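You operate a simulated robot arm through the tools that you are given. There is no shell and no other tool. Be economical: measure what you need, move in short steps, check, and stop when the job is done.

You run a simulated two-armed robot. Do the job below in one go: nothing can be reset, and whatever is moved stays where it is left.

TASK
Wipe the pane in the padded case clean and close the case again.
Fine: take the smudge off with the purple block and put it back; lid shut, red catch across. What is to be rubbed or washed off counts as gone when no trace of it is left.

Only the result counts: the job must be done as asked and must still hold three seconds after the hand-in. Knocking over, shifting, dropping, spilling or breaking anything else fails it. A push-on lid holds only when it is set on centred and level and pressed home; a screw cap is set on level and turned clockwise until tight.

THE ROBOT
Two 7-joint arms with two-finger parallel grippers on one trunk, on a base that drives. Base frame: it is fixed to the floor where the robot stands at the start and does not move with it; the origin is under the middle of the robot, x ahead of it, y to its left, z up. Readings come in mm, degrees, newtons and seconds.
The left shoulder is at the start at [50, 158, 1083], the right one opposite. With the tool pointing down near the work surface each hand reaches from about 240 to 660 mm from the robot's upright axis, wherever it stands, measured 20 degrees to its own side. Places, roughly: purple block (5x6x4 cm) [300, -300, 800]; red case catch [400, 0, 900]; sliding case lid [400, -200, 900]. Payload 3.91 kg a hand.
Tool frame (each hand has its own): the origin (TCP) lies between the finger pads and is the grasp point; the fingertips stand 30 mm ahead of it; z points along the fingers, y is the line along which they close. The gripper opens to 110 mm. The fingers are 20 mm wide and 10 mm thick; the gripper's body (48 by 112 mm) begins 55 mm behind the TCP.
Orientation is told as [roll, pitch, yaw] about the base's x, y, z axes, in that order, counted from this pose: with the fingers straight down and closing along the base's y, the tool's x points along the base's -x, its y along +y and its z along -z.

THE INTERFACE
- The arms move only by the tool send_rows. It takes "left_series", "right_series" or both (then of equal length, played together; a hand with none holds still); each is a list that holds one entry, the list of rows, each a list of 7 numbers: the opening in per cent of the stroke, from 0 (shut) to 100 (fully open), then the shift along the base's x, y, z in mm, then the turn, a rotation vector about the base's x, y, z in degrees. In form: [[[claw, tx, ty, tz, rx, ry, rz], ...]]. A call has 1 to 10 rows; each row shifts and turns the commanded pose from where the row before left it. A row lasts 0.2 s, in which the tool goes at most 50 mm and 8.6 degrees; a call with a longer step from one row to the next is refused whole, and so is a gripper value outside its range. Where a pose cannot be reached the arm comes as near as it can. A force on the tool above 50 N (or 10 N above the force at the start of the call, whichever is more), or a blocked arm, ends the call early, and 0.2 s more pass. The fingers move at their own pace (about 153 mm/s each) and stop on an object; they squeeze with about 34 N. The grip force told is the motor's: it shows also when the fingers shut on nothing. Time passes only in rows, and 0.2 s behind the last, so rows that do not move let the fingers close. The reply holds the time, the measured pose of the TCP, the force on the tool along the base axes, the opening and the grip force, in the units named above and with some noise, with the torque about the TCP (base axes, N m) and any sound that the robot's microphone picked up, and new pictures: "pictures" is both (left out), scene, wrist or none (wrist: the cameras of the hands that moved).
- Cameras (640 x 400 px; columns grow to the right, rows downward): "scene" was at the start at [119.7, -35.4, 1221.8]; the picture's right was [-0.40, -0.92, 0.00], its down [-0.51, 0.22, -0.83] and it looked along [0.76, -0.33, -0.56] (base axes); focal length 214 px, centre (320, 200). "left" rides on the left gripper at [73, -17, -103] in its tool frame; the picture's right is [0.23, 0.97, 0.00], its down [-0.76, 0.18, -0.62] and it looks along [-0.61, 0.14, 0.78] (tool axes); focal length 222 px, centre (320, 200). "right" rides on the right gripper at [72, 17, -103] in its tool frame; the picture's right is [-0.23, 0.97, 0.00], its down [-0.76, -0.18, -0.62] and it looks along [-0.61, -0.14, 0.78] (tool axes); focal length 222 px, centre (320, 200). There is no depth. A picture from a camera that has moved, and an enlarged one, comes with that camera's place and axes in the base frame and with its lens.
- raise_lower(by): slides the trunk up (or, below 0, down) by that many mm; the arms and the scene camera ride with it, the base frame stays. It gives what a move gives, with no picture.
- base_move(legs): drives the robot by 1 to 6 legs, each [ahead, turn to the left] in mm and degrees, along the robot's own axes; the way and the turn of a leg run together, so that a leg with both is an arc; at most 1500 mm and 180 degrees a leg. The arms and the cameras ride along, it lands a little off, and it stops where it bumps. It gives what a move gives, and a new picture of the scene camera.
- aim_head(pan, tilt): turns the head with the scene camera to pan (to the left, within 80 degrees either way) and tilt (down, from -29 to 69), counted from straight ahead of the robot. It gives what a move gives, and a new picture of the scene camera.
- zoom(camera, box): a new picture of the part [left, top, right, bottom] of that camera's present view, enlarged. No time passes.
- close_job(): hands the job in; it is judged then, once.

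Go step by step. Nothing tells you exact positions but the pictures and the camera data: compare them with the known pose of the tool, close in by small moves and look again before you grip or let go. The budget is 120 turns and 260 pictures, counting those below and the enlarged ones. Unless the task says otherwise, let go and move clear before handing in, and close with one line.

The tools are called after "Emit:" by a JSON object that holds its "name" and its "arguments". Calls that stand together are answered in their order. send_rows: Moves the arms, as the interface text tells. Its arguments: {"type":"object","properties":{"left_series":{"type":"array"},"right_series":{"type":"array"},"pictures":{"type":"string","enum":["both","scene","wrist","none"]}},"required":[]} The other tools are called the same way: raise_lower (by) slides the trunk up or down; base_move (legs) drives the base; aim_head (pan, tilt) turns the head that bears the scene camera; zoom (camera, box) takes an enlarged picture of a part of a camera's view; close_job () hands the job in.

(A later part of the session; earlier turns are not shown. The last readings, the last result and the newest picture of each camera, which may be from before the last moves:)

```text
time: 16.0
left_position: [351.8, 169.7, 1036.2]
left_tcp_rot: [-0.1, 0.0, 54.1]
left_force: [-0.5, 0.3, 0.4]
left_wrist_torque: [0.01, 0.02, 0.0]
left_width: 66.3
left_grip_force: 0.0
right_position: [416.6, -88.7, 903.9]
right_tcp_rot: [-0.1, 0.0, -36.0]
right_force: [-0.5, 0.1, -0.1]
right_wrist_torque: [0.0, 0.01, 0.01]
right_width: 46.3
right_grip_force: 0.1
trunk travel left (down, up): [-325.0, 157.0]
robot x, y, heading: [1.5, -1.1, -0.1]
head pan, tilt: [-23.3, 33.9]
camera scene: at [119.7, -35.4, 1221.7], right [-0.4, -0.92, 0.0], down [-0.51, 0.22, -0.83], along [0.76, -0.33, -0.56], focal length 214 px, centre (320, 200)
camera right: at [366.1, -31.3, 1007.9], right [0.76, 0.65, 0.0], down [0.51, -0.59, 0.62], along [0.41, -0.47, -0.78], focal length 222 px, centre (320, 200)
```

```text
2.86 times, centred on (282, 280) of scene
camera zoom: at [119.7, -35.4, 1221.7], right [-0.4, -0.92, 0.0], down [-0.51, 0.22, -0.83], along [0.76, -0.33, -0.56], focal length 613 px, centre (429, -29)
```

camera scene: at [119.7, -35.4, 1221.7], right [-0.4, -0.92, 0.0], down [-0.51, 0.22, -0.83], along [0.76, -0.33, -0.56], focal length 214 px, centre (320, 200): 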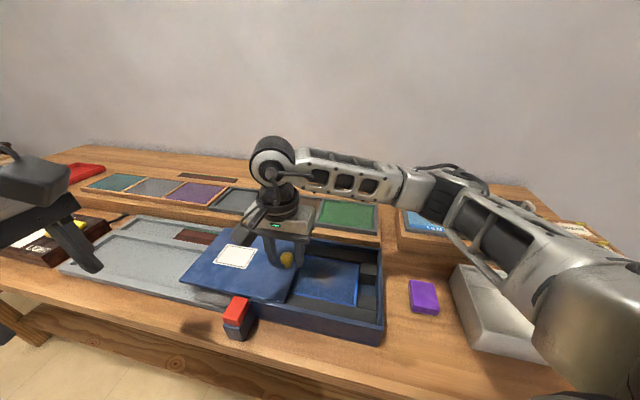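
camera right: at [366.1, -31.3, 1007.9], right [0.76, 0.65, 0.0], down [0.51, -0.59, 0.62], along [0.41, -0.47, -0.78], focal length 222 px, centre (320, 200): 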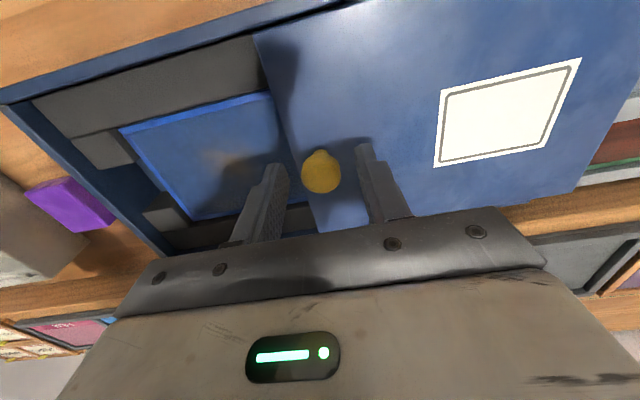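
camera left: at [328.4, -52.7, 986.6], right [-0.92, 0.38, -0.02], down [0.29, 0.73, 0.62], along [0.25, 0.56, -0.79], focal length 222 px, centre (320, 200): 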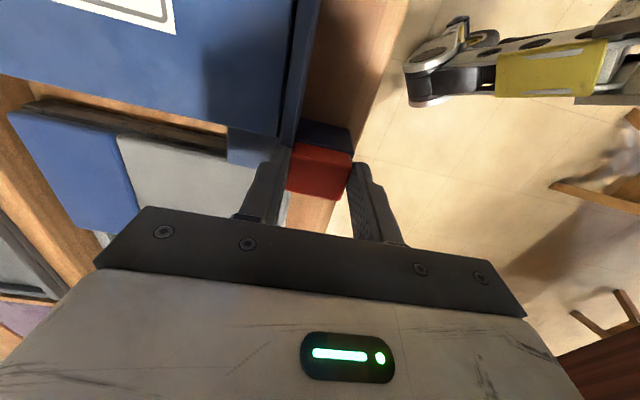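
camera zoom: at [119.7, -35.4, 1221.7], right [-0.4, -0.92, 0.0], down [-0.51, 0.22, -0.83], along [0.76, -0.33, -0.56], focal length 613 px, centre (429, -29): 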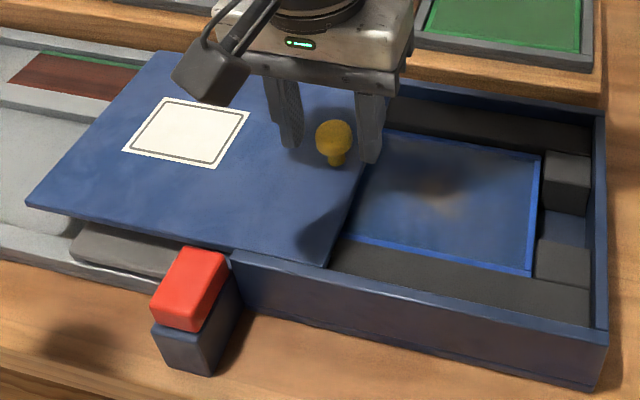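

The lid sits stably. I'll raise the right hand and go over the purple block, estimated centre [266,-325] and top about z 816, with its edges aligned to the case.

Emit:
{"name": "send_rows", "arguments": {"right_series": [[[42, 0, 0, 40, 0, 0, 0], [42, 0, 0, 40, 0, 0, 0], [64, -21.5, -33.8, 0, 0, 0, 0], [64, -21.5, -33.8, 0, 0, 0, 0], [64, -21.5, -33.8, 0, 0, 0, 0], [64, -21.5, -33.8, 0, 0, 0, 0], [64, -21.5, -33.8, -20, 0, 0, 0], [64, -21.5, -33.8, -25, 0, 0, 0], [64, -21.5, -33.8, -25, 0, 0, 0]]]}}

Emit:
{"name": "zoom", "arguments": {"camera": "right", "box": [220, 50, 420, 175]}}

Emit:
{"name": "zoom", "arguments": {"camera": "scene", "box": [340, 230, 500, 330]}}

```text
time: 18.0
left_position: [350.9, 169.0, 1036.5]
left_tcp_rot: [0.1, -0.1, 54.0]
left_force: [-1.2, 0.5, 0.3]
left_wrist_torque: [-0.01, 0.03, -0.03]
left_width: 65.7
left_grip_force: 0.0
right_position: [267.0, -324.5, 915.4]
right_tcp_rot: [0.1, -0.1, -35.9]
right_force: [-0.3, 0.2, 0.2]
right_wrist_torque: [-0.01, -0.02, 0.02]
right_width: 70.5
right_grip_force: 0.1
trunk travel left (down, up): [-325.0, 157.0]
robot x, y, heading: [0.4, -0.8, -0.1]
head pan, tilt: [-23.3, 33.9]
camera scene: at [119.4, -35.3, 1221.8], right [-0.4, -0.92, 0.0], down [-0.51, 0.22, -0.83], along [0.76, -0.33, -0.56], focal length 214 px, centre (320, 200)
camera right: at [217.3, -266.9, 1018.7], right [0.76, 0.66, 0.0], down [0.51, -0.59, 0.62], along [0.41, -0.47, -0.78], focal length 222 px, centre (320, 200)
```

scene: 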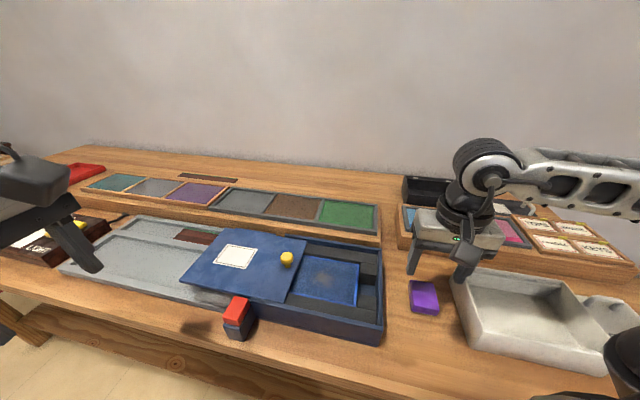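
right: 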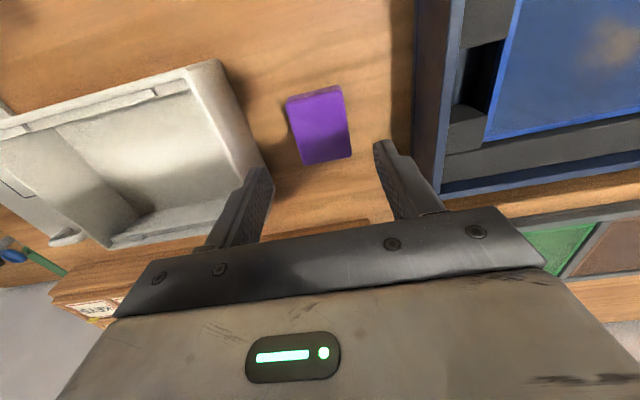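

```text
3.20 times, centred on (320, 112) of right
camera zoom: at [217.3, -266.9, 1018.7], right [0.76, 0.66, 0.0], down [0.51, -0.59, 0.62], along [0.41, -0.47, -0.78], focal length 711 px, centre (320, 480)
```

zoom: 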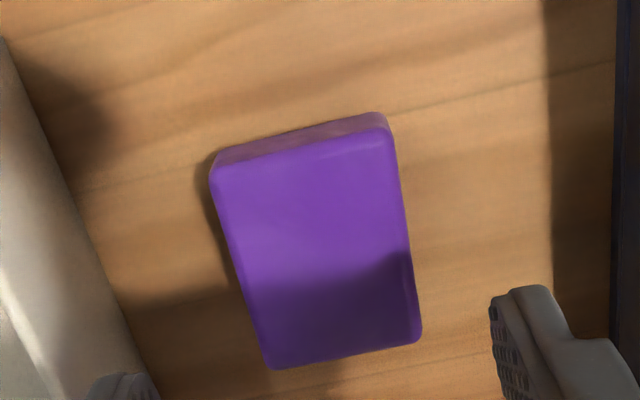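

```text
4.00 times, centred on (420, 280) of scene
camera zoom: at [119.4, -35.3, 1221.8], right [-0.4, -0.92, 0.0], down [-0.51, 0.22, -0.83], along [0.76, -0.33, -0.56], focal length 858 px, centre (-80, -120)
```

zoom: 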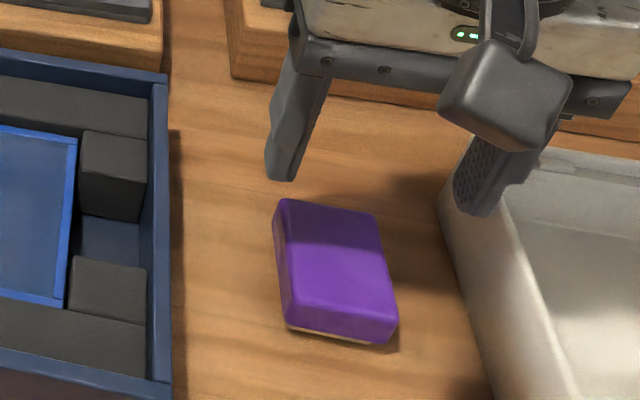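

Emit:
{"name": "send_rows", "arguments": {"right_series": [[[64, -1, 1, -22, 0, 0, 0], [64, 0, 0, -22, 0, 0, 0], [64, 0, 0, 0, 0, 0, 0]]], "pictures": "wrist"}}

Emit:
{"name": "zoom", "arguments": {"camera": "right", "box": [220, 75, 420, 200]}}

Emit:
{"name": "zoom", "arguments": {"camera": "scene", "box": [340, 230, 500, 330]}}

```text
time: 18.8
left_position: [352.0, 169.4, 1038.0]
left_tcp_rot: [-0.1, 0.0, 54.0]
left_force: [0.1, -0.1, 1.3]
left_wrist_torque: [0.02, -0.01, 0.01]
left_width: 65.8
left_grip_force: 0.0
right_position: [267.9, -324.7, 871.2]
right_tcp_rot: [0.0, 0.0, -36.1]
right_force: [-0.2, 0.3, -0.3]
right_wrist_torque: [-0.01, 0.03, 0.01]
right_width: 70.7
right_grip_force: 0.1
trunk travel left (down, up): [-325.0, 157.0]
robot x, y, heading: [-0.5, -0.5, 0.0]
head pan, tilt: [-23.3, 33.9]
camera right: at [218.0, -267.5, 974.5], right [0.76, 0.65, 0.0], down [0.51, -0.59, 0.62], along [0.41, -0.47, -0.78], focal length 222 px, centre (320, 200)
```

right: 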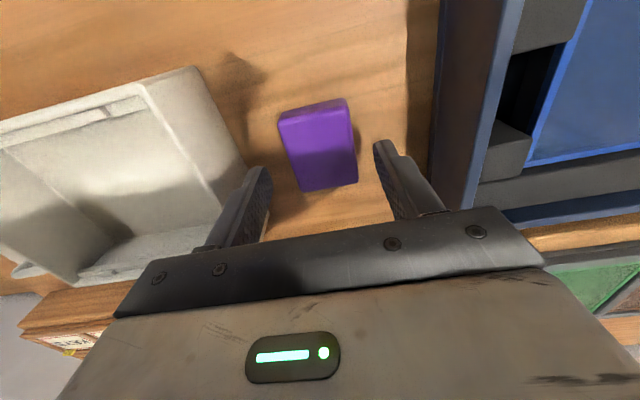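

```text
3.20 times, centred on (320, 138) of right
camera zoom: at [218.0, -267.5, 974.5], right [0.76, 0.65, 0.0], down [0.51, -0.59, 0.62], along [0.41, -0.47, -0.78], focal length 711 px, centre (320, 400)
```

zoom: 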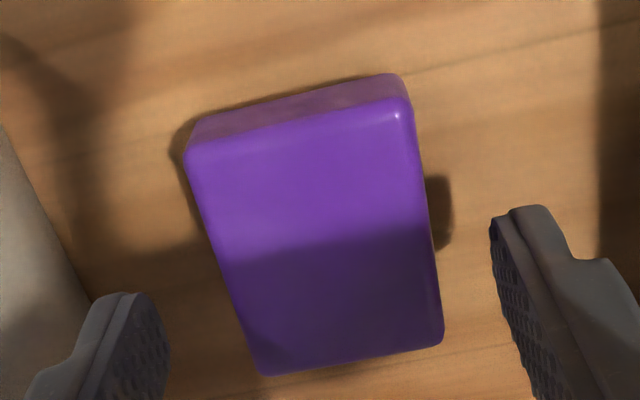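

```text
4.00 times, centred on (420, 280) of scene
camera zoom: at [119.7, -35.4, 1221.8], right [-0.4, -0.92, 0.0], down [-0.51, 0.22, -0.83], along [0.76, -0.33, -0.56], focal length 858 px, centre (-80, -120)
```

zoom: 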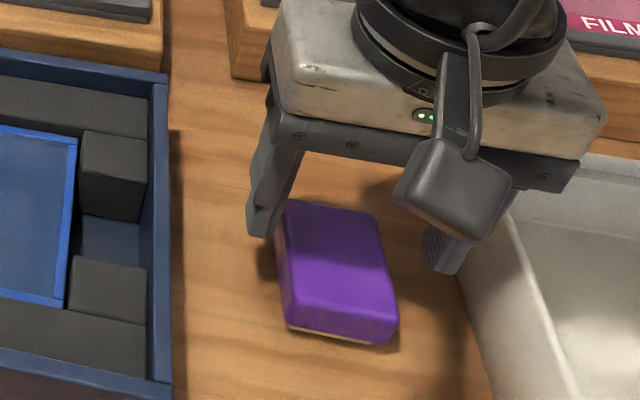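

Block top is about z 823, centred at [267,-322] and aligned with the hand. I'll lower to about 16 mm of overlap and grip.

Emit:
{"name": "send_rows", "arguments": {"right_series": [[[64, -1, 2.3, -17, 0, 0, 0], [64, 0, 0, -17, 0, 0, 0], [64, 0, 0, 0, 0, 0, 0], [35, 0, 0, 0, 0, 0, 0], [35, 0, 0, 0, 0, 0, 0]]], "pictures": "wrist"}}

Emit:
{"name": "zoom", "arguments": {"camera": "scene", "box": [340, 230, 500, 330]}}

```text
time: 20.0
left_position: [350.6, 169.1, 1036.5]
left_tcp_rot: [0.1, 0.0, 53.9]
left_force: [0.2, 0.0, 0.3]
left_wrist_torque: [-0.03, -0.03, -0.01]
left_width: 66.0
left_grip_force: 0.0
right_position: [266.4, -322.1, 836.9]
right_tcp_rot: [0.1, 0.0, -36.2]
right_force: [-0.1, -0.4, 0.2]
right_wrist_torque: [0.01, -0.03, 0.02]
right_width: 47.5
right_grip_force: 33.8
trunk travel left (down, up): [-325.0, 157.0]
robot x, y, heading: [2.8, -0.3, 0.0]
head pan, tilt: [-23.3, 33.9]
camera right: at [217.0, -265.7, 940.6], right [0.76, 0.65, 0.0], down [0.51, -0.59, 0.62], along [0.41, -0.47, -0.78], focal length 222 px, centre (320, 200)
```

right: 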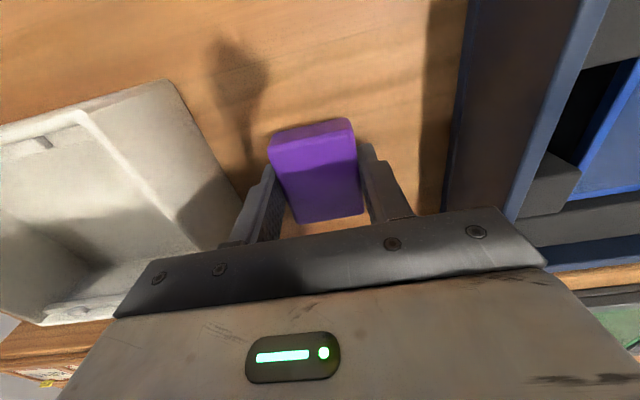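

```text
4.00 times, centred on (420, 280) of scene
camera zoom: at [119.7, -35.5, 1221.7], right [-0.4, -0.92, 0.0], down [-0.51, 0.22, -0.83], along [0.76, -0.33, -0.56], focal length 858 px, centre (-80, -120)
```

zoom: 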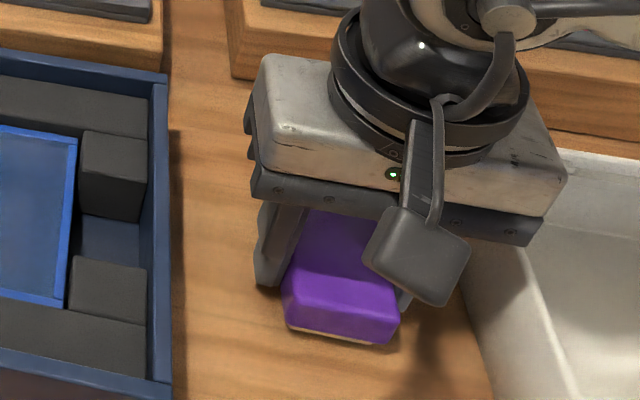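

Gripped at 47.5 mm, with the put-back pose [266.4,-322.1,836.9]. I'll lift it and carry it over the pane.

Emit:
{"name": "send_rows", "arguments": {"right_series": [[[35, 0, 0, 30, 0, 0, 0], [35, 0, 0, 40, 0, 0, 0], [35, 0, 0, 43, 0, 0, 0], [35, 19.5, 31, 0, 0, 0, 0], [35, 19.5, 31, 0, 0, 0, 0], [35, 19.5, 31, 0, 0, 0, 0], [35, 19.5, 31, 0, 0, 0, 0], [35, 19.5, 31, 0, 0, 0, 0], [35, 0, 0, 0, 0, 0, 0]]]}}

Emit:
{"name": "zoom", "arguments": {"camera": "scene", "box": [240, 210, 400, 310]}}

Emit:
{"name": "zoom", "arguments": {"camera": "right", "box": [160, 0, 480, 200]}}

```text
time: 22.0
left_position: [350.2, 169.0, 1036.8]
left_tcp_rot: [0.1, 0.0, 54.1]
left_force: [-0.2, -0.1, 1.3]
left_wrist_torque: [0.01, -0.04, 0.01]
left_width: 66.1
left_grip_force: 0.0
right_position: [362.2, -166.1, 946.6]
right_tcp_rot: [-0.1, 0.0, -36.1]
right_force: [-0.8, -0.6, -0.8]
right_wrist_torque: [-0.06, 0.04, 0.01]
right_width: 47.3
right_grip_force: 34.5
trunk travel left (down, up): [-325.0, 157.0]
robot x, y, heading: [0.6, -3.5, 0.2]
head pan, tilt: [-23.3, 33.9]
camera scene: at [119.7, -35.5, 1221.8], right [-0.4, -0.92, 0.0], down [-0.51, 0.22, -0.83], along [0.76, -0.33, -0.56], focal length 214 px, centre (320, 200)
camera right: at [312.0, -108.9, 1050.4], right [0.76, 0.65, 0.0], down [0.51, -0.59, 0.62], along [0.41, -0.47, -0.78], focal length 222 px, centre (320, 200)
```

scene: 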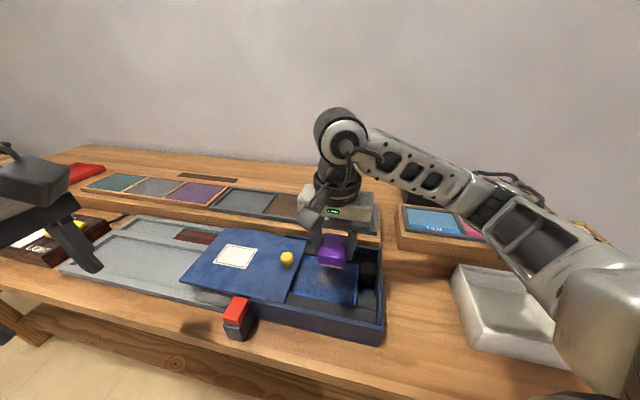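
right: 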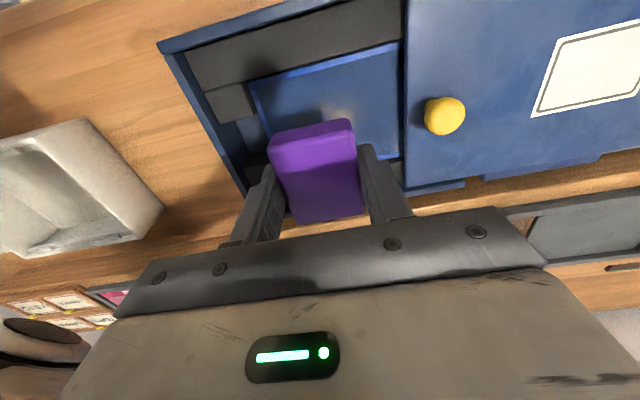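

```text
4.00 times, centred on (320, 260) of scene
camera zoom: at [119.7, -35.5, 1221.8], right [-0.4, -0.92, 0.0], down [-0.51, 0.22, -0.83], along [0.76, -0.33, -0.56], focal length 858 px, centre (320, -40)
```

zoom: 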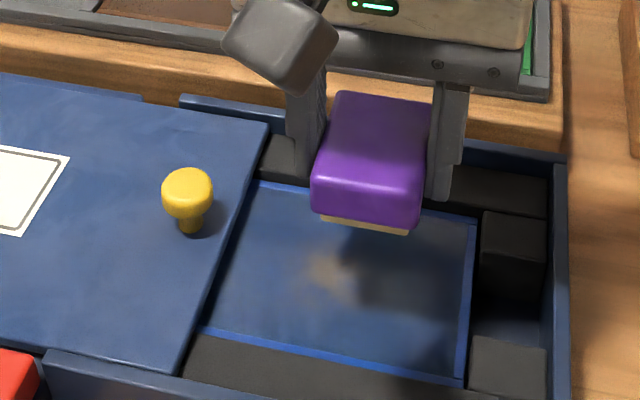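

```text
2.00 times, centred on (320, 100) of right
camera zoom: at [312.0, -108.9, 1050.4], right [0.76, 0.65, 0.0], down [0.51, -0.59, 0.62], along [0.41, -0.47, -0.78], focal length 444 px, centre (320, 400)
```

zoom: 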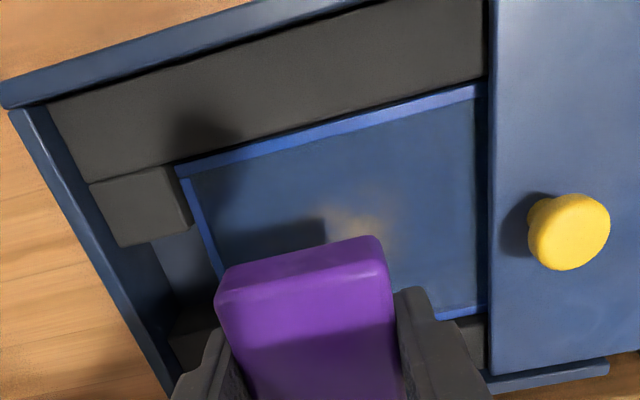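

The smudge is at about [368,-150]. I'll move over it and come down carefully until I feel contact.

Emit:
{"name": "send_rows", "arguments": {"right_series": [[[35, 5, 14, 0, 0, 0, 0], [35, 0, 0, -25, 0, 0, 0], [35, 0, 0, -25, 0, 0, 0], [35, 0, 0, 0, 0, 0, 0]]]}}

Emit:
{"name": "zoom", "arguments": {"camera": "scene", "box": [240, 210, 400, 310]}}

Emit:
{"name": "zoom", "arguments": {"camera": "right", "box": [160, 50, 480, 250]}}

```text
time: 23.0
left_position: [350.1, 170.0, 1036.9]
left_tcp_rot: [0.0, 0.1, 53.9]
left_force: [-0.1, -0.5, 0.5]
left_wrist_torque: [0.03, 0.01, -0.01]
left_width: 65.9
left_grip_force: 0.0
right_position: [367.1, -152.5, 897.1]
right_tcp_rot: [0.0, 0.1, -36.0]
right_force: [0.7, -0.4, -0.3]
right_wrist_torque: [0.01, 0.01, -0.05]
right_width: 47.2
right_grip_force: 33.8
trunk travel left (down, up): [-325.0, 157.0]
robot x, y, heading: [-1.0, -0.6, 0.3]
head pan, tilt: [-23.3, 33.9]
camera scene: at [119.7, -35.4, 1221.8], right [-0.4, -0.92, 0.0], down [-0.51, 0.22, -0.83], along [0.76, -0.33, -0.56], focal length 214 px, centre (320, 200)
camera right: at [316.7, -94.8, 1001.4], right [0.76, 0.65, 0.0], down [0.51, -0.59, 0.62], along [0.41, -0.47, -0.78], focal length 222 px, centre (320, 200)
```

scene: 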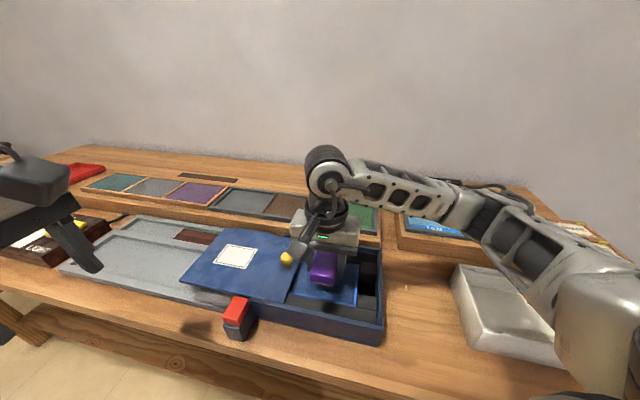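
right: 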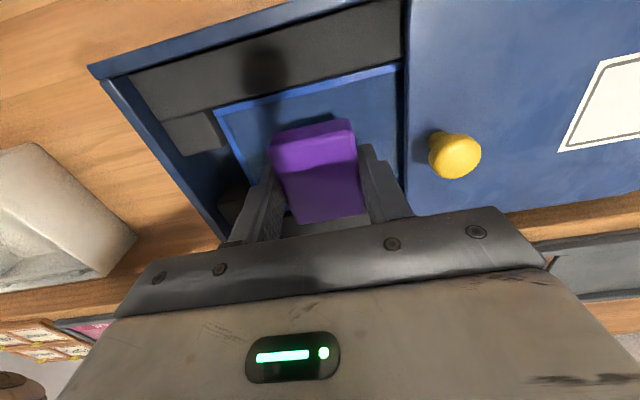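

```text
4.00 times, centred on (320, 260) of scene
camera zoom: at [119.7, -35.4, 1221.8], right [-0.4, -0.92, 0.0], down [-0.51, 0.22, -0.83], along [0.76, -0.33, -0.56], focal length 858 px, centre (320, -40)
```

zoom: 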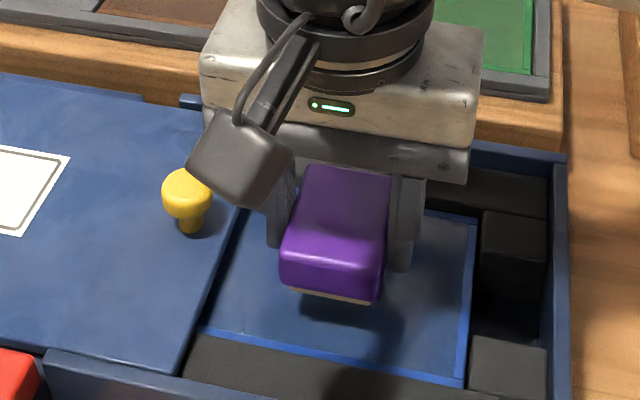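

```text
2.00 times, centred on (320, 150) of right
camera zoom: at [316.7, -94.8, 1001.4], right [0.76, 0.65, 0.0], down [0.51, -0.59, 0.62], along [0.41, -0.47, -0.78], focal length 444 px, centre (320, 300)
```

zoom: 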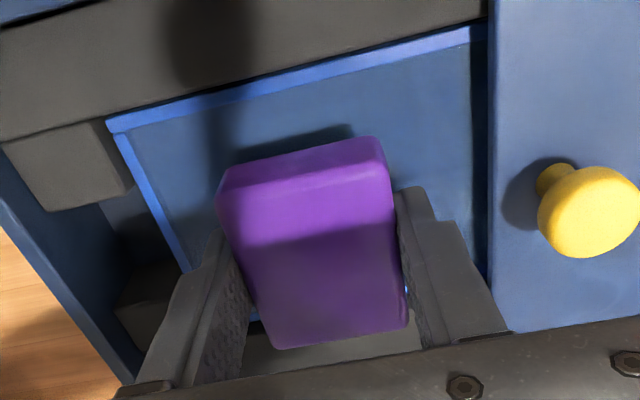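

Emit:
{"name": "send_rows", "arguments": {"right_series": [[[35, 0, 0, -4, 0, 0, 0], [35, 0, 0, -4, 0, 0, 0], [35, 0, 0, 0, 0, 0, 0]]], "pictures": "none"}}

```text
time: 23.8
left_position: [351.4, 168.9, 1037.5]
left_tcp_rot: [0.0, 0.0, 53.9]
left_force: [0.5, 0.3, 0.1]
left_wrist_torque: [-0.01, 0.0, 0.03]
left_width: 65.8
left_grip_force: 0.0
right_position: [367.2, -152.4, 889.7]
right_tcp_rot: [0.0, 0.0, -36.1]
right_force: [-0.8, -0.7, -0.4]
right_wrist_torque: [-0.01, -0.03, 0.02]
right_width: 47.3
right_grip_force: 34.3
trunk travel left (down, up): [-325.0, 157.0]
robot x, y, heading: [-2.2, 3.0, -0.3]
head pan, tilt: [-23.3, 33.9]
```

Emit:
{"name": "send_rows", "arguments": {"right_series": [[[35, 0, 0, -3, 0, 0, 0], [35, 0, 0, -3, 0, 0, 0], [35, 0, 0, 0, 0, 0, 0]]], "pictures": "none"}}

Emit:
{"name": "zoom", "arguments": {"camera": "scene", "box": [260, 230, 380, 305]}}

```text
time: 24.6
left_position: [351.4, 169.2, 1036.3]
left_tcp_rot: [0.0, -0.1, 54.0]
left_force: [-0.3, 0.0, -0.1]
left_wrist_torque: [-0.01, 0.0, 0.02]
left_width: 66.1
left_grip_force: 0.0
right_position: [367.1, -152.3, 882.5]
right_tcp_rot: [0.1, 0.1, -36.2]
right_force: [0.6, 0.3, -0.8]
right_wrist_torque: [0.03, -0.01, 0.03]
right_width: 47.2
right_grip_force: 33.8
trunk travel left (down, up): [-325.0, 157.0]
robot x, y, heading: [2.7, 1.5, 0.1]
head pan, tilt: [-23.3, 33.9]
```

```text
5.33 times, centred on (320, 268) of scene
camera zoom: at [119.7, -35.5, 1221.7], right [-0.4, -0.92, 0.0], down [-0.51, 0.22, -0.83], along [0.76, -0.33, -0.56], focal length 1144 px, centre (320, -160)
```

zoom: 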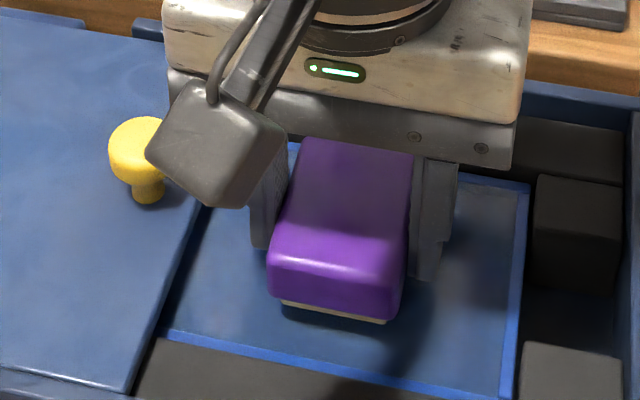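

Emit:
{"name": "send_rows", "arguments": {"right_series": [[[35, 0, 0, -2, 0, 0, 0], [35, 0, 0, -2, 0, 0, 0], [35, 0, 0, 0, 0, 0, 0]]], "pictures": "none"}}

```text
time: 25.4
left_position: [350.3, 169.5, 1036.2]
left_tcp_rot: [0.0, 0.0, 54.0]
left_force: [-0.8, -0.4, -0.2]
left_wrist_torque: [0.02, -0.01, -0.01]
left_width: 66.0
left_grip_force: 0.1
right_position: [365.7, -152.1, 879.7]
right_tcp_rot: [0.1, 0.0, -36.1]
right_force: [1.1, -0.6, 2.9]
right_wrist_torque: [-0.11, -0.05, 0.01]
right_width: 47.3
right_grip_force: 34.1
trunk travel left (down, up): [-325.0, 157.0]
robot x, y, heading: [-1.0, 2.1, 0.1]
head pan, tilt: [-23.3, 33.9]
```

Contact at z about 880. I'll press lightly and make wiping strokes.

Emit:
{"name": "send_rows", "arguments": {"right_series": [[[35, 0, 0, -2, 0, 0, 0], [35, 7, 9.8, 0, 0, 0, 0], [35, -7, -9.8, 0, 0, 0, 0], [35, -7, -9.8, 0, 0, 0, 0], [35, 7, 9.8, 0, 0, 0, 0], [35, 8.1, -5.9, 0, 0, 0, 0], [35, 7, 9.8, 0, 0, 0, 0], [35, -7, -9.8, 0, 0, 0, 0], [35, -7, -9.8, 0, 0, 0, 0], [35, 7, 9.8, 0, 0, 0, 0]]], "pictures": "none"}}

Emit:
{"name": "send_rows", "arguments": {"right_series": [[[35, -8.1, 5.9, 0, 0, 0, 0], [35, -8.1, 5.9, 0, 0, 0, 0], [35, 7, 9.8, 0, 0, 0, 0], [35, -7, -9.8, 0, 0, 0, 0], [35, -7, -9.8, 0, 0, 0, 0], [35, 7, 9.8, 0, 0, 0, 0], [35, 8.1, -5.9, 0, 0, 0, 0], [35, -15, -21, 0, 0, 0, 0]]]}}

Emit:
{"name": "zoom", "arguments": {"camera": "scene", "box": [240, 220, 400, 320]}}

```text
time: 27.6
left_position: [350.4, 170.1, 1036.5]
left_tcp_rot: [0.0, -0.1, 54.1]
left_force: [0.2, 0.3, 0.7]
left_wrist_torque: [-0.04, -0.02, -0.02]
left_width: 66.1
left_grip_force: 0.0
right_position: [374.9, -158.2, 878.6]
right_tcp_rot: [0.0, 0.0, -36.2]
right_force: [0.2, -0.1, 9.2]
right_wrist_torque: [-0.08, -0.03, 0.02]
right_width: 47.1
right_grip_force: 33.8
trunk travel left (down, up): [-325.0, 157.0]
robot x, y, heading: [-2.2, -0.9, -0.1]
head pan, tilt: [-23.3, 33.9]
```

```text
time: 29.4
left_position: [351.2, 168.7, 1037.0]
left_tcp_rot: [-0.1, -0.2, 54.0]
left_force: [0.5, 0.2, 0.7]
left_wrist_torque: [0.01, -0.01, 0.02]
left_width: 65.7
left_grip_force: 0.0
right_position: [351.2, -175.6, 881.4]
right_tcp_rot: [0.1, 0.0, -36.0]
right_force: [-0.5, -0.6, -0.6]
right_wrist_torque: [0.01, 0.0, -0.01]
right_width: 47.1
right_grip_force: 34.5
trunk travel left (down, up): [-325.0, 157.0]
robot x, y, heading: [-0.5, -1.9, -0.0]
head pan, tilt: [-23.3, 33.9]
camera scene: at [119.6, -35.7, 1221.8], right [-0.4, -0.92, 0.0], down [-0.51, 0.22, -0.83], along [0.76, -0.33, -0.56], focal length 214 px, centre (320, 200)
camera right: at [301.8, -118.3, 985.0], right [0.76, 0.65, 0.0], down [0.51, -0.59, 0.62], along [0.41, -0.47, -0.78], focal length 222 px, centre (320, 200)
```

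scene: 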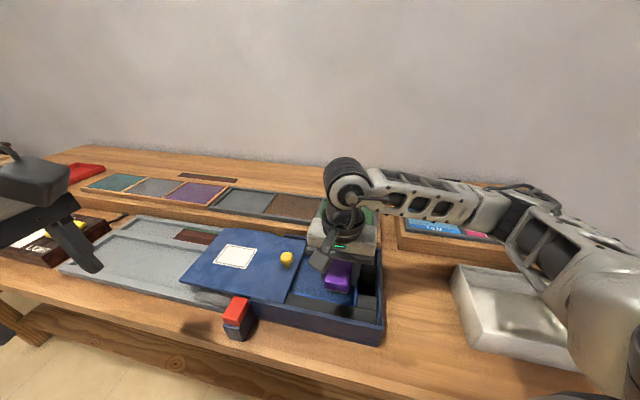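
right: 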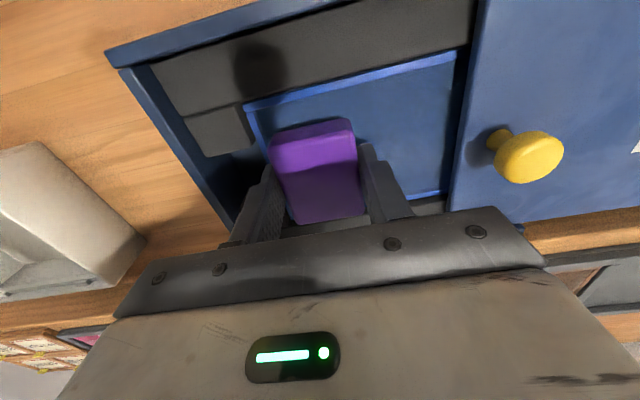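

```text
4.00 times, centred on (320, 270) of scene
camera zoom: at [119.6, -35.7, 1221.8], right [-0.4, -0.92, 0.0], down [-0.51, 0.22, -0.83], along [0.76, -0.33, -0.56], focal length 858 px, centre (320, -80)
```

zoom: 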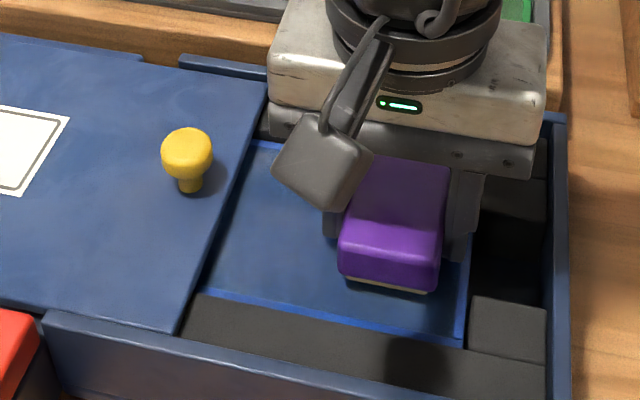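

It looks clean where I can see it. I'll lift the block off and move aside to inspect.

Emit:
{"name": "send_rows", "arguments": {"right_series": [[[35, 0, 0, 30, 0, 0, 0], [35, 0, 0, 30, 0, 0, 0], [35, -20, -28, 10, 0, 0, 0], [35, -20, -28, 0, 0, 0, 0], [35, -20, -28, 0, 0, 0, 0], [35, 0, 0, 0, 0, 0, 0]]]}}

Emit:
{"name": "zoom", "arguments": {"camera": "scene", "box": [270, 240, 382, 310]}}

Emit:
{"name": "zoom", "arguments": {"camera": "right", "box": [260, 0, 500, 150]}}

```text
time: 30.8
left_position: [350.5, 168.4, 1036.2]
left_tcp_rot: [0.0, 0.0, 54.0]
left_force: [-1.1, 0.2, 0.7]
left_wrist_torque: [-0.01, -0.02, -0.03]
left_width: 66.1
left_grip_force: 0.0
right_position: [293.9, -255.9, 946.9]
right_tcp_rot: [0.1, 0.1, -35.9]
right_force: [0.1, -0.2, -0.8]
right_wrist_torque: [-0.04, -0.01, 0.02]
right_width: 47.2
right_grip_force: 34.2
trunk travel left (down, up): [-325.0, 157.0]
robot x, y, heading: [2.6, 0.9, 0.1]
head pan, tilt: [-23.3, 33.9]
camera scene: at [119.7, -35.4, 1221.7], right [-0.4, -0.92, 0.0], down [-0.51, 0.22, -0.83], along [0.76, -0.33, -0.56], focal length 214 px, centre (320, 200)
camera right: at [243.6, -200.4, 1051.8], right [0.76, 0.65, 0.0], down [0.51, -0.59, 0.62], along [0.41, -0.47, -0.78], focal length 222 px, centre (320, 200)
```

scene: 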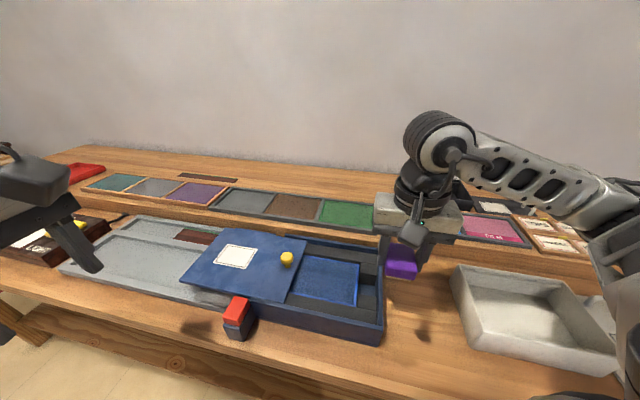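
right: 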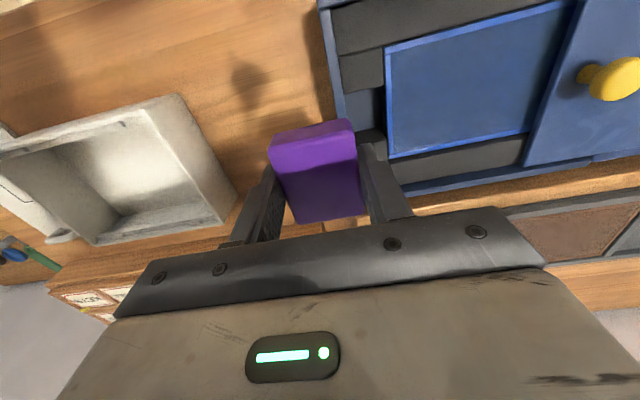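

```text
5.71 times, centred on (326, 275) of scene
camera zoom: at [119.7, -35.4, 1221.7], right [-0.4, -0.92, 0.0], down [-0.51, 0.22, -0.83], along [0.76, -0.33, -0.56], focal length 1226 px, centre (286, -229)
```

zoom: 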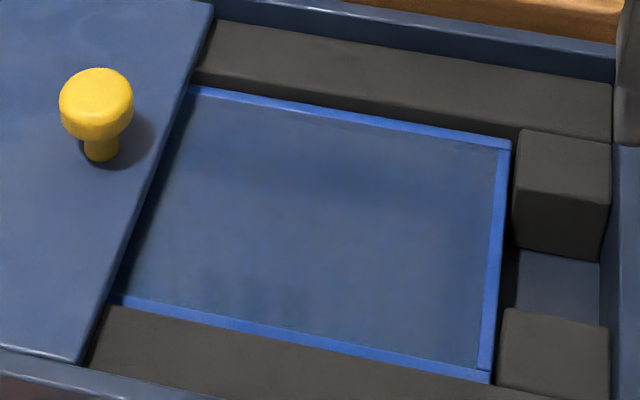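

```text
2.67 times, centred on (380, 75) of right
camera zoom: at [243.6, -200.4, 1051.8], right [0.76, 0.65, 0.0], down [0.51, -0.59, 0.62], along [0.41, -0.47, -0.78], focal length 592 px, centre (160, 533)
```

zoom: 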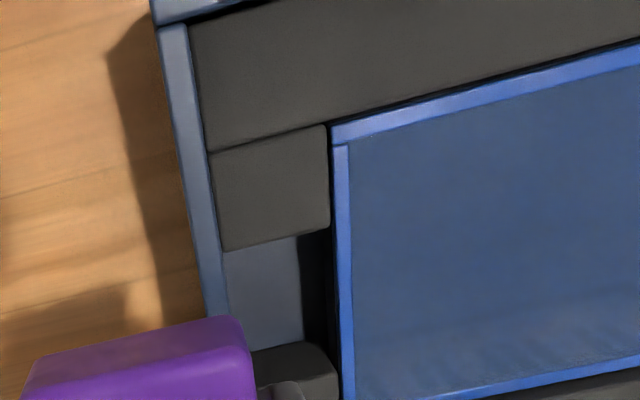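

It looks essentially clean, but the far strip and the ends weren't fully covered. I'll do a second, wider pass to be sure.

Emit:
{"name": "send_rows", "arguments": {"right_series": [[[35, 31.3, 36, 0, 0, 0, 0], [35, 31.3, 36, 0, 0, 0, 0], [35, 31.3, 36, 0, 0, 0, 0], [35, 0, 0, -35, 0, 0, 0], [35, 0, 0, -25, 0, 0, 0], [35, 0, 0, -6, 0, 0, 0], [35, 0, 0, -3, 0, 0, 0], [35, 0, 0, 0, 0, 0, 0]]]}}

Emit:
{"name": "zoom", "arguments": {"camera": "scene", "box": [240, 220, 400, 320]}}

Emit:
{"name": "zoom", "arguments": {"camera": "right", "box": [160, 50, 480, 250]}}

```text
time: 32.6
left_position: [350.5, 169.0, 1036.2]
left_tcp_rot: [0.0, 0.0, 54.0]
left_force: [0.9, -0.8, -0.4]
left_wrist_torque: [0.01, 0.02, 0.03]
left_width: 66.0
left_grip_force: 0.1
right_position: [385.9, -151.2, 879.2]
right_tcp_rot: [0.0, 0.0, -36.1]
right_force: [1.1, -0.3, 1.3]
right_wrist_torque: [-0.07, -0.01, 0.0]
right_width: 47.3
right_grip_force: 33.3
trunk travel left (down, up): [-325.0, 157.0]
robot x, y, heading: [1.4, 1.3, 0.0]
head pan, tilt: [-23.3, 33.9]
camera scene: at [119.6, -35.4, 1221.8], right [-0.4, -0.92, 0.0], down [-0.51, 0.22, -0.83], along [0.76, -0.33, -0.56], focal length 214 px, centre (320, 200)
camera right: at [335.4, -93.8, 983.2], right [0.76, 0.65, 0.0], down [0.51, -0.59, 0.62], along [0.41, -0.47, -0.78], focal length 222 px, centre (320, 200)
```

scene: 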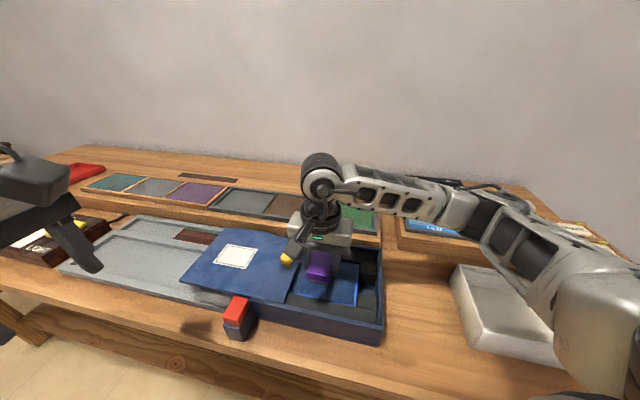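
right: 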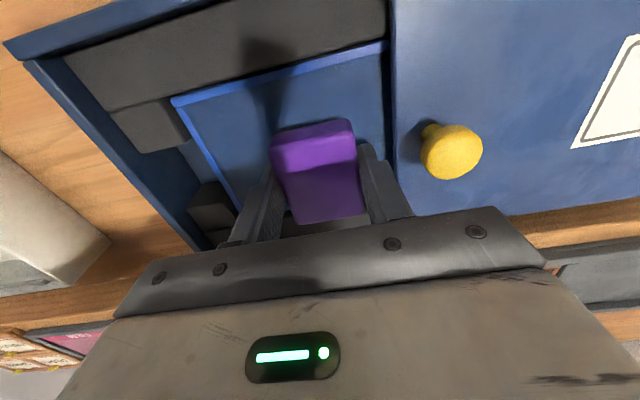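

```text
4.00 times, centred on (320, 270) of scene
camera zoom: at [119.6, -35.4, 1221.8], right [-0.4, -0.92, 0.0], down [-0.51, 0.22, -0.83], along [0.76, -0.33, -0.56], focal length 858 px, centre (320, -80)
```

zoom: 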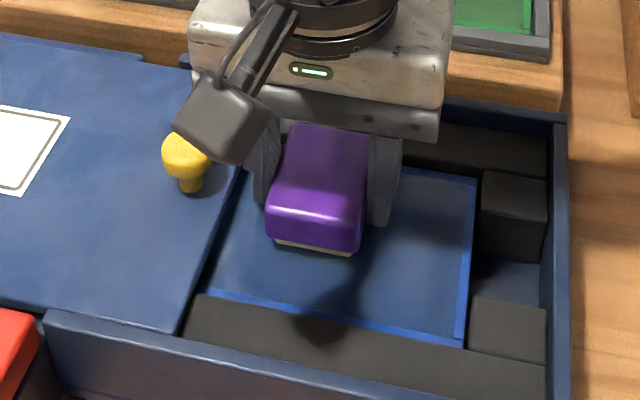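

```text
2.00 times, centred on (320, 150) of right
camera zoom: at [335.4, -93.8, 983.2], right [0.76, 0.65, 0.0], down [0.51, -0.59, 0.62], along [0.41, -0.47, -0.78], focal length 444 px, centre (320, 300)
```

zoom: 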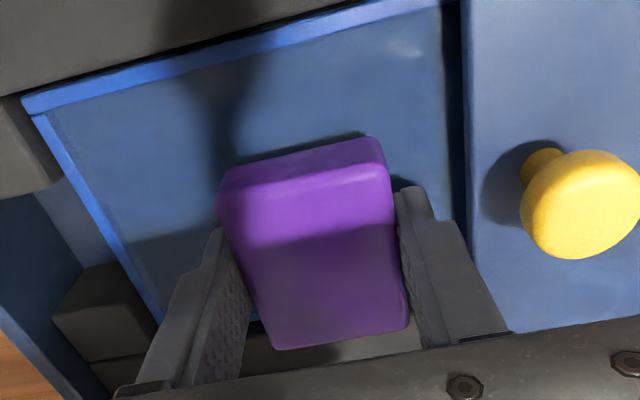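

Emit:
{"name": "send_rows", "arguments": {"right_series": [[[35, 0, 0, -2, 0, 0, 0], [35, -8.7, -12.2, 0, 0, 0, 0], [35, -8.7, -12.2, 0, 0, 0, 0], [35, -8.7, -12.2, 0, 0, 0, 0], [35, 8.7, 12.2, 0, 0, 0, 0], [35, 8.7, 12.2, 0, 0, 0, 0], [35, 8.7, 12.2, 0, 0, 0, 0], [35, -8.1, 5.9, 0, 0, 0, 0], [35, -8.7, -12.2, 0, 0, 0, 0], [35, -8.7, -12.2, 0, 0, 0, 0]]], "pictures": "none"}}

Emit:
{"name": "send_rows", "arguments": {"right_series": [[[35, -8.7, -12.2, 0, 0, 0, 0], [35, -8.1, 5.9, 0, 0, 0, 0], [35, 8.7, 12.2, 0, 0, 0, 0], [35, 8.7, 12.2, 0, 0, 0, 0], [35, 8.7, 12.2, 0, 0, 0, 0], [35, -8.7, -12.2, 0, 0, 0, 0], [35, -8.7, -12.2, 0, 0, 0, 0], [35, -8.7, -12.2, 0, 0, 0, 0]]], "pictures": "none"}}

Emit:
{"name": "send_rows", "arguments": {"right_series": [[[35, 0, 0, 35, 0, 0, 0], [35, 0, 0, 35, 0, 0, 0], [35, -17, -30, 0, 0, 0, 0], [35, -17, -30, 0, 0, 0, 0], [35, -17, -30, 0, 0, 0, 0], [35, 0, 0, 0, 0, 0, 0]]]}}

Emit:
{"name": "zoom", "arguments": {"camera": "scene", "box": [270, 240, 382, 310]}}

Emit:
{"name": "zoom", "arguments": {"camera": "right", "box": [320, 0, 560, 150]}}

```text
time: 34.8
left_position: [350.2, 170.3, 1036.6]
left_tcp_rot: [0.0, -0.1, 54.0]
left_force: [0.2, 0.8, -0.2]
left_wrist_torque: [0.02, 0.01, 0.0]
left_width: 66.0
left_grip_force: 0.0
right_position: [362.0, -168.1, 880.1]
right_tcp_rot: [0.1, 0.0, -36.1]
right_force: [2.0, 1.7, 9.1]
right_wrist_torque: [-0.04, -0.14, -0.01]
right_width: 47.5
right_grip_force: 34.3
trunk travel left (down, up): [-325.0, 157.0]
robot x, y, heading: [2.1, 1.2, 0.1]
head pan, tilt: [-23.3, 33.9]
```

```text
time: 36.6
left_position: [350.0, 169.6, 1037.9]
left_tcp_rot: [-0.2, -0.1, 54.0]
left_force: [-0.3, 0.1, 0.3]
left_wrist_torque: [-0.01, 0.01, -0.02]
left_width: 65.9
left_grip_force: 0.0
right_position: [344.0, -173.0, 876.6]
right_tcp_rot: [0.2, -0.1, -36.1]
right_force: [3.8, 4.2, 23.9]
right_wrist_torque: [0.08, -0.18, -0.02]
right_width: 47.3
right_grip_force: 34.2
trunk travel left (down, up): [-325.0, 157.0]
robot x, y, heading: [-1.4, 0.8, -0.1]
head pan, tilt: [-23.3, 33.9]
```

```text
time: 38.0
left_position: [350.7, 169.5, 1036.7]
left_tcp_rot: [0.0, 0.0, 53.9]
left_force: [-0.1, 0.3, 0.2]
left_wrist_torque: [-0.03, -0.01, 0.0]
left_width: 65.9
left_grip_force: 0.0
right_position: [291.9, -263.7, 945.8]
right_tcp_rot: [0.0, -0.1, -36.0]
right_force: [-0.1, -0.7, -1.3]
right_wrist_torque: [0.0, 0.02, 0.0]
right_width: 47.2
right_grip_force: 34.0
trunk travel left (down, up): [-325.0, 157.0]
robot x, y, heading: [3.3, 3.4, 0.3]
head pan, tilt: [-23.3, 33.9]
camera scene: at [119.7, -35.4, 1221.7], right [-0.4, -0.92, 0.0], down [-0.51, 0.22, -0.83], along [0.76, -0.33, -0.56], focal length 214 px, centre (320, 200)
camera right: at [242.0, -207.8, 1051.2], right [0.76, 0.65, 0.0], down [0.51, -0.59, 0.62], along [0.41, -0.47, -0.78], focal length 222 px, centre (320, 200)
```

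scene: 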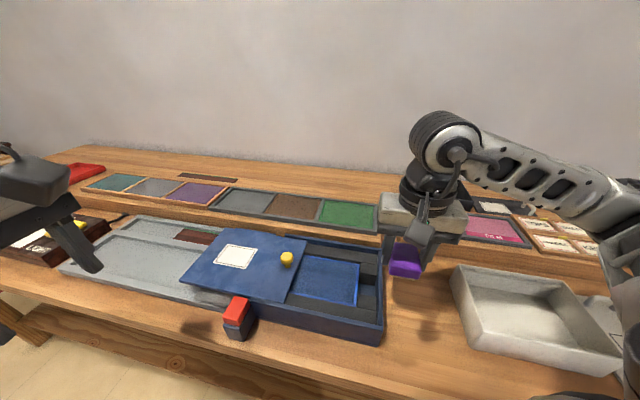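
right: 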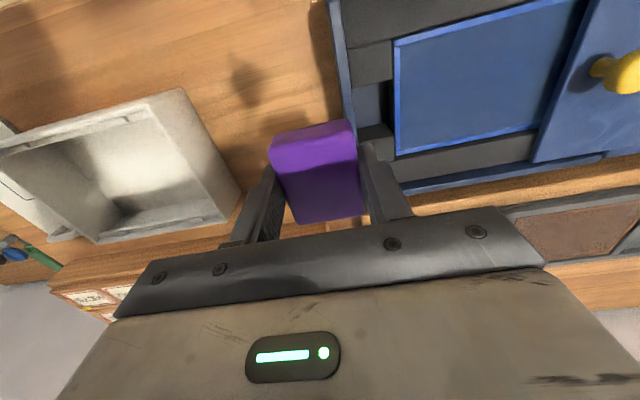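

```text
5.71 times, centred on (326, 275) of scene
camera zoom: at [119.7, -35.4, 1221.7], right [-0.4, -0.92, 0.0], down [-0.51, 0.22, -0.83], along [0.76, -0.33, -0.56], focal length 1226 px, centre (286, -229)
```

zoom: 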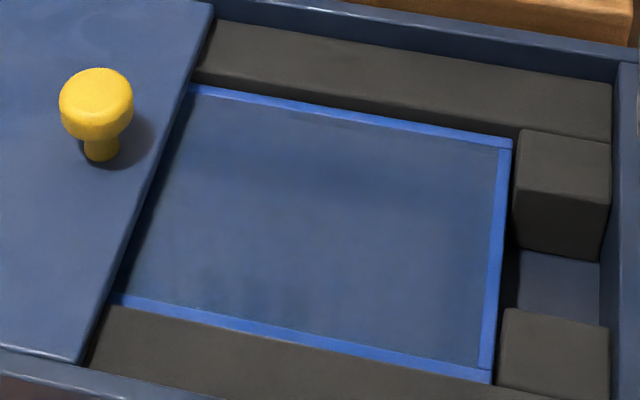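

```text
2.67 times, centred on (440, 75) of right
camera zoom: at [242.0, -207.8, 1051.2], right [0.76, 0.65, 0.0], down [0.51, -0.59, 0.62], along [0.41, -0.47, -0.78], focal length 592 px, centre (0, 533)
```

zoom: 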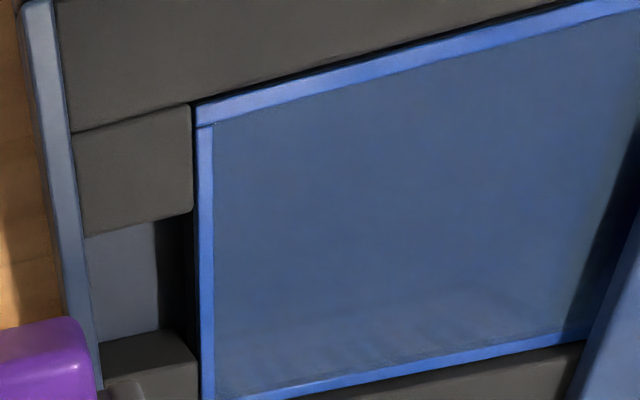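

The pane is clean: the remaining shading is identical before and after wiping, so it is a reflection. Now I'll return the block to its original place.

Emit:
{"name": "send_rows", "arguments": {"right_series": [[[35, -12.7, -29.2, 0, 0, 0, 0], [35, -12.7, -29.2, 0, 0, 0, 0], [35, 0, 0, -40, 0, 0, 0], [35, 0, 0, -40, 0, 0, 0], [35, 0, 0, -15, 0, 0, 0], [35, 0, 0, 0, 0, 0, 0]]]}}

Emit:
{"name": "zoom", "arguments": {"camera": "scene", "box": [340, 230, 500, 330]}}

```text
time: 39.4
left_position: [351.3, 168.8, 1037.4]
left_tcp_rot: [0.0, 0.0, 54.0]
left_force: [0.3, -0.3, 0.5]
left_wrist_torque: [-0.01, -0.02, 0.0]
left_width: 66.0
left_grip_force: 0.1
right_position: [267.7, -319.7, 850.7]
right_tcp_rot: [-0.1, 0.0, -36.1]
right_force: [-0.4, 0.5, 0.6]
right_wrist_torque: [0.03, -0.03, 0.0]
right_width: 47.3
right_grip_force: 33.8
trunk travel left (down, up): [-325.0, 157.0]
robot x, y, heading: [-4.4, 1.3, -0.2]
head pan, tilt: [-23.3, 33.9]
camera scene: at [119.7, -35.5, 1221.7], right [-0.4, -0.92, 0.0], down [-0.51, 0.22, -0.83], along [0.76, -0.33, -0.56], focal length 214 px, centre (320, 200)
camera right: at [217.9, -263.4, 955.4], right [0.76, 0.65, 0.0], down [0.51, -0.59, 0.62], along [0.41, -0.47, -0.78], focal length 222 px, centre (320, 200)
```

scene: 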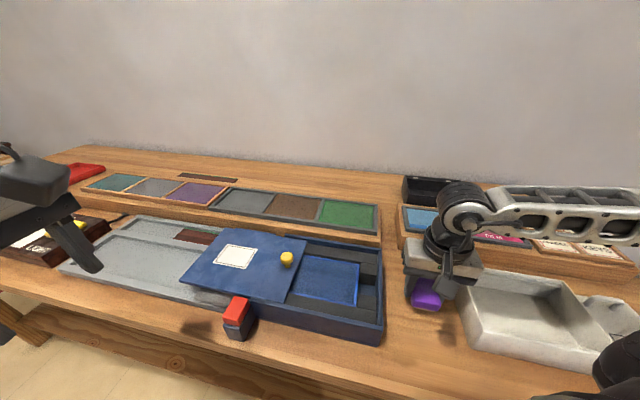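
right: 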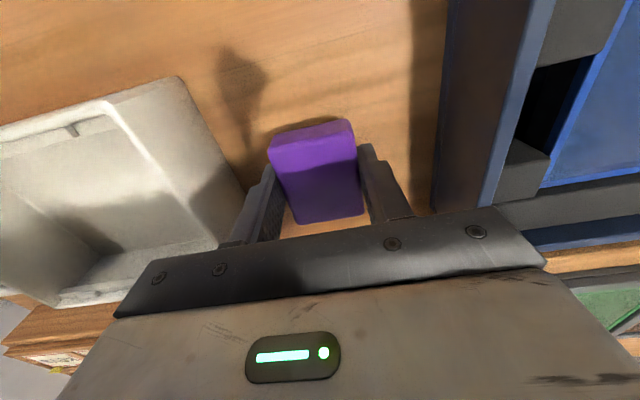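

```text
4.00 times, centred on (420, 280) of scene
camera zoom: at [119.7, -35.5, 1221.7], right [-0.4, -0.92, 0.0], down [-0.51, 0.22, -0.83], along [0.76, -0.33, -0.56], focal length 858 px, centre (-80, -120)
```

zoom: 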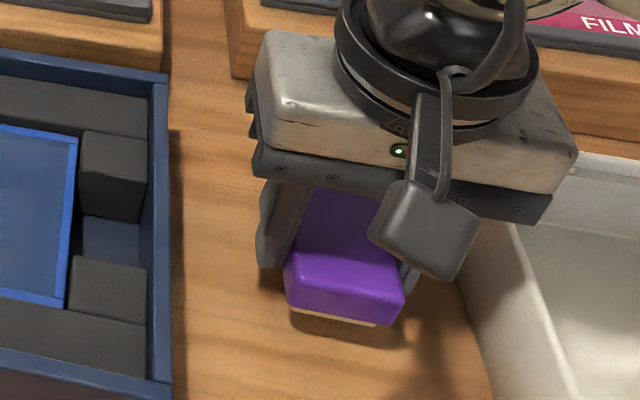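

Emit:
{"name": "send_rows", "arguments": {"right_series": [[[35, -1.2, -2.3, -8, 0, 0, 0], [35, 0, 0, -3, 0, 0, 0], [35, 0, 0, -1.5, 0, 0, 0], [35, 0, 0, 0, 0, 0, 0]]], "pictures": "none"}}

Emit:
{"name": "zoom", "arguments": {"camera": "scene", "box": [340, 230, 500, 330]}}

```text
time: 40.4
left_position: [350.6, 169.6, 1037.8]
left_tcp_rot: [0.0, -0.1, 54.1]
left_force: [-0.6, 0.2, -0.4]
left_wrist_torque: [-0.01, 0.02, -0.03]
left_width: 65.8
left_grip_force: 0.1
right_position: [266.0, -323.5, 838.8]
right_tcp_rot: [0.0, 0.1, -36.1]
right_force: [0.2, -0.5, -0.4]
right_wrist_torque: [0.02, -0.02, 0.02]
right_width: 47.4
right_grip_force: 33.8
trunk travel left (down, up): [-325.0, 157.0]
robot x, y, heading: [-0.2, -2.8, -0.1]
head pan, tilt: [-23.3, 33.9]
```

```text
4.00 times, centred on (420, 280) of scene
camera zoom: at [119.7, -35.5, 1221.7], right [-0.4, -0.92, 0.0], down [-0.51, 0.22, -0.83], along [0.76, -0.33, -0.56], focal length 858 px, centre (-80, -120)
```

zoom: 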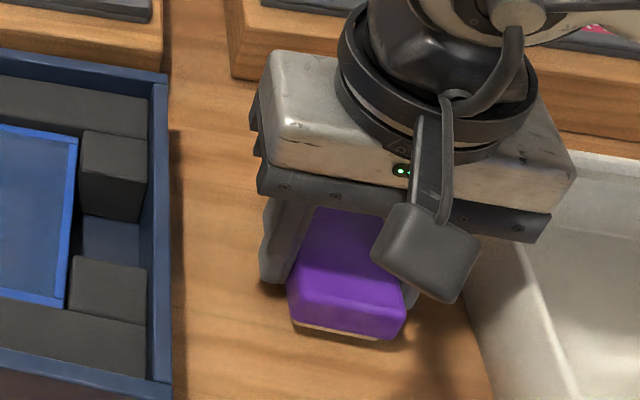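

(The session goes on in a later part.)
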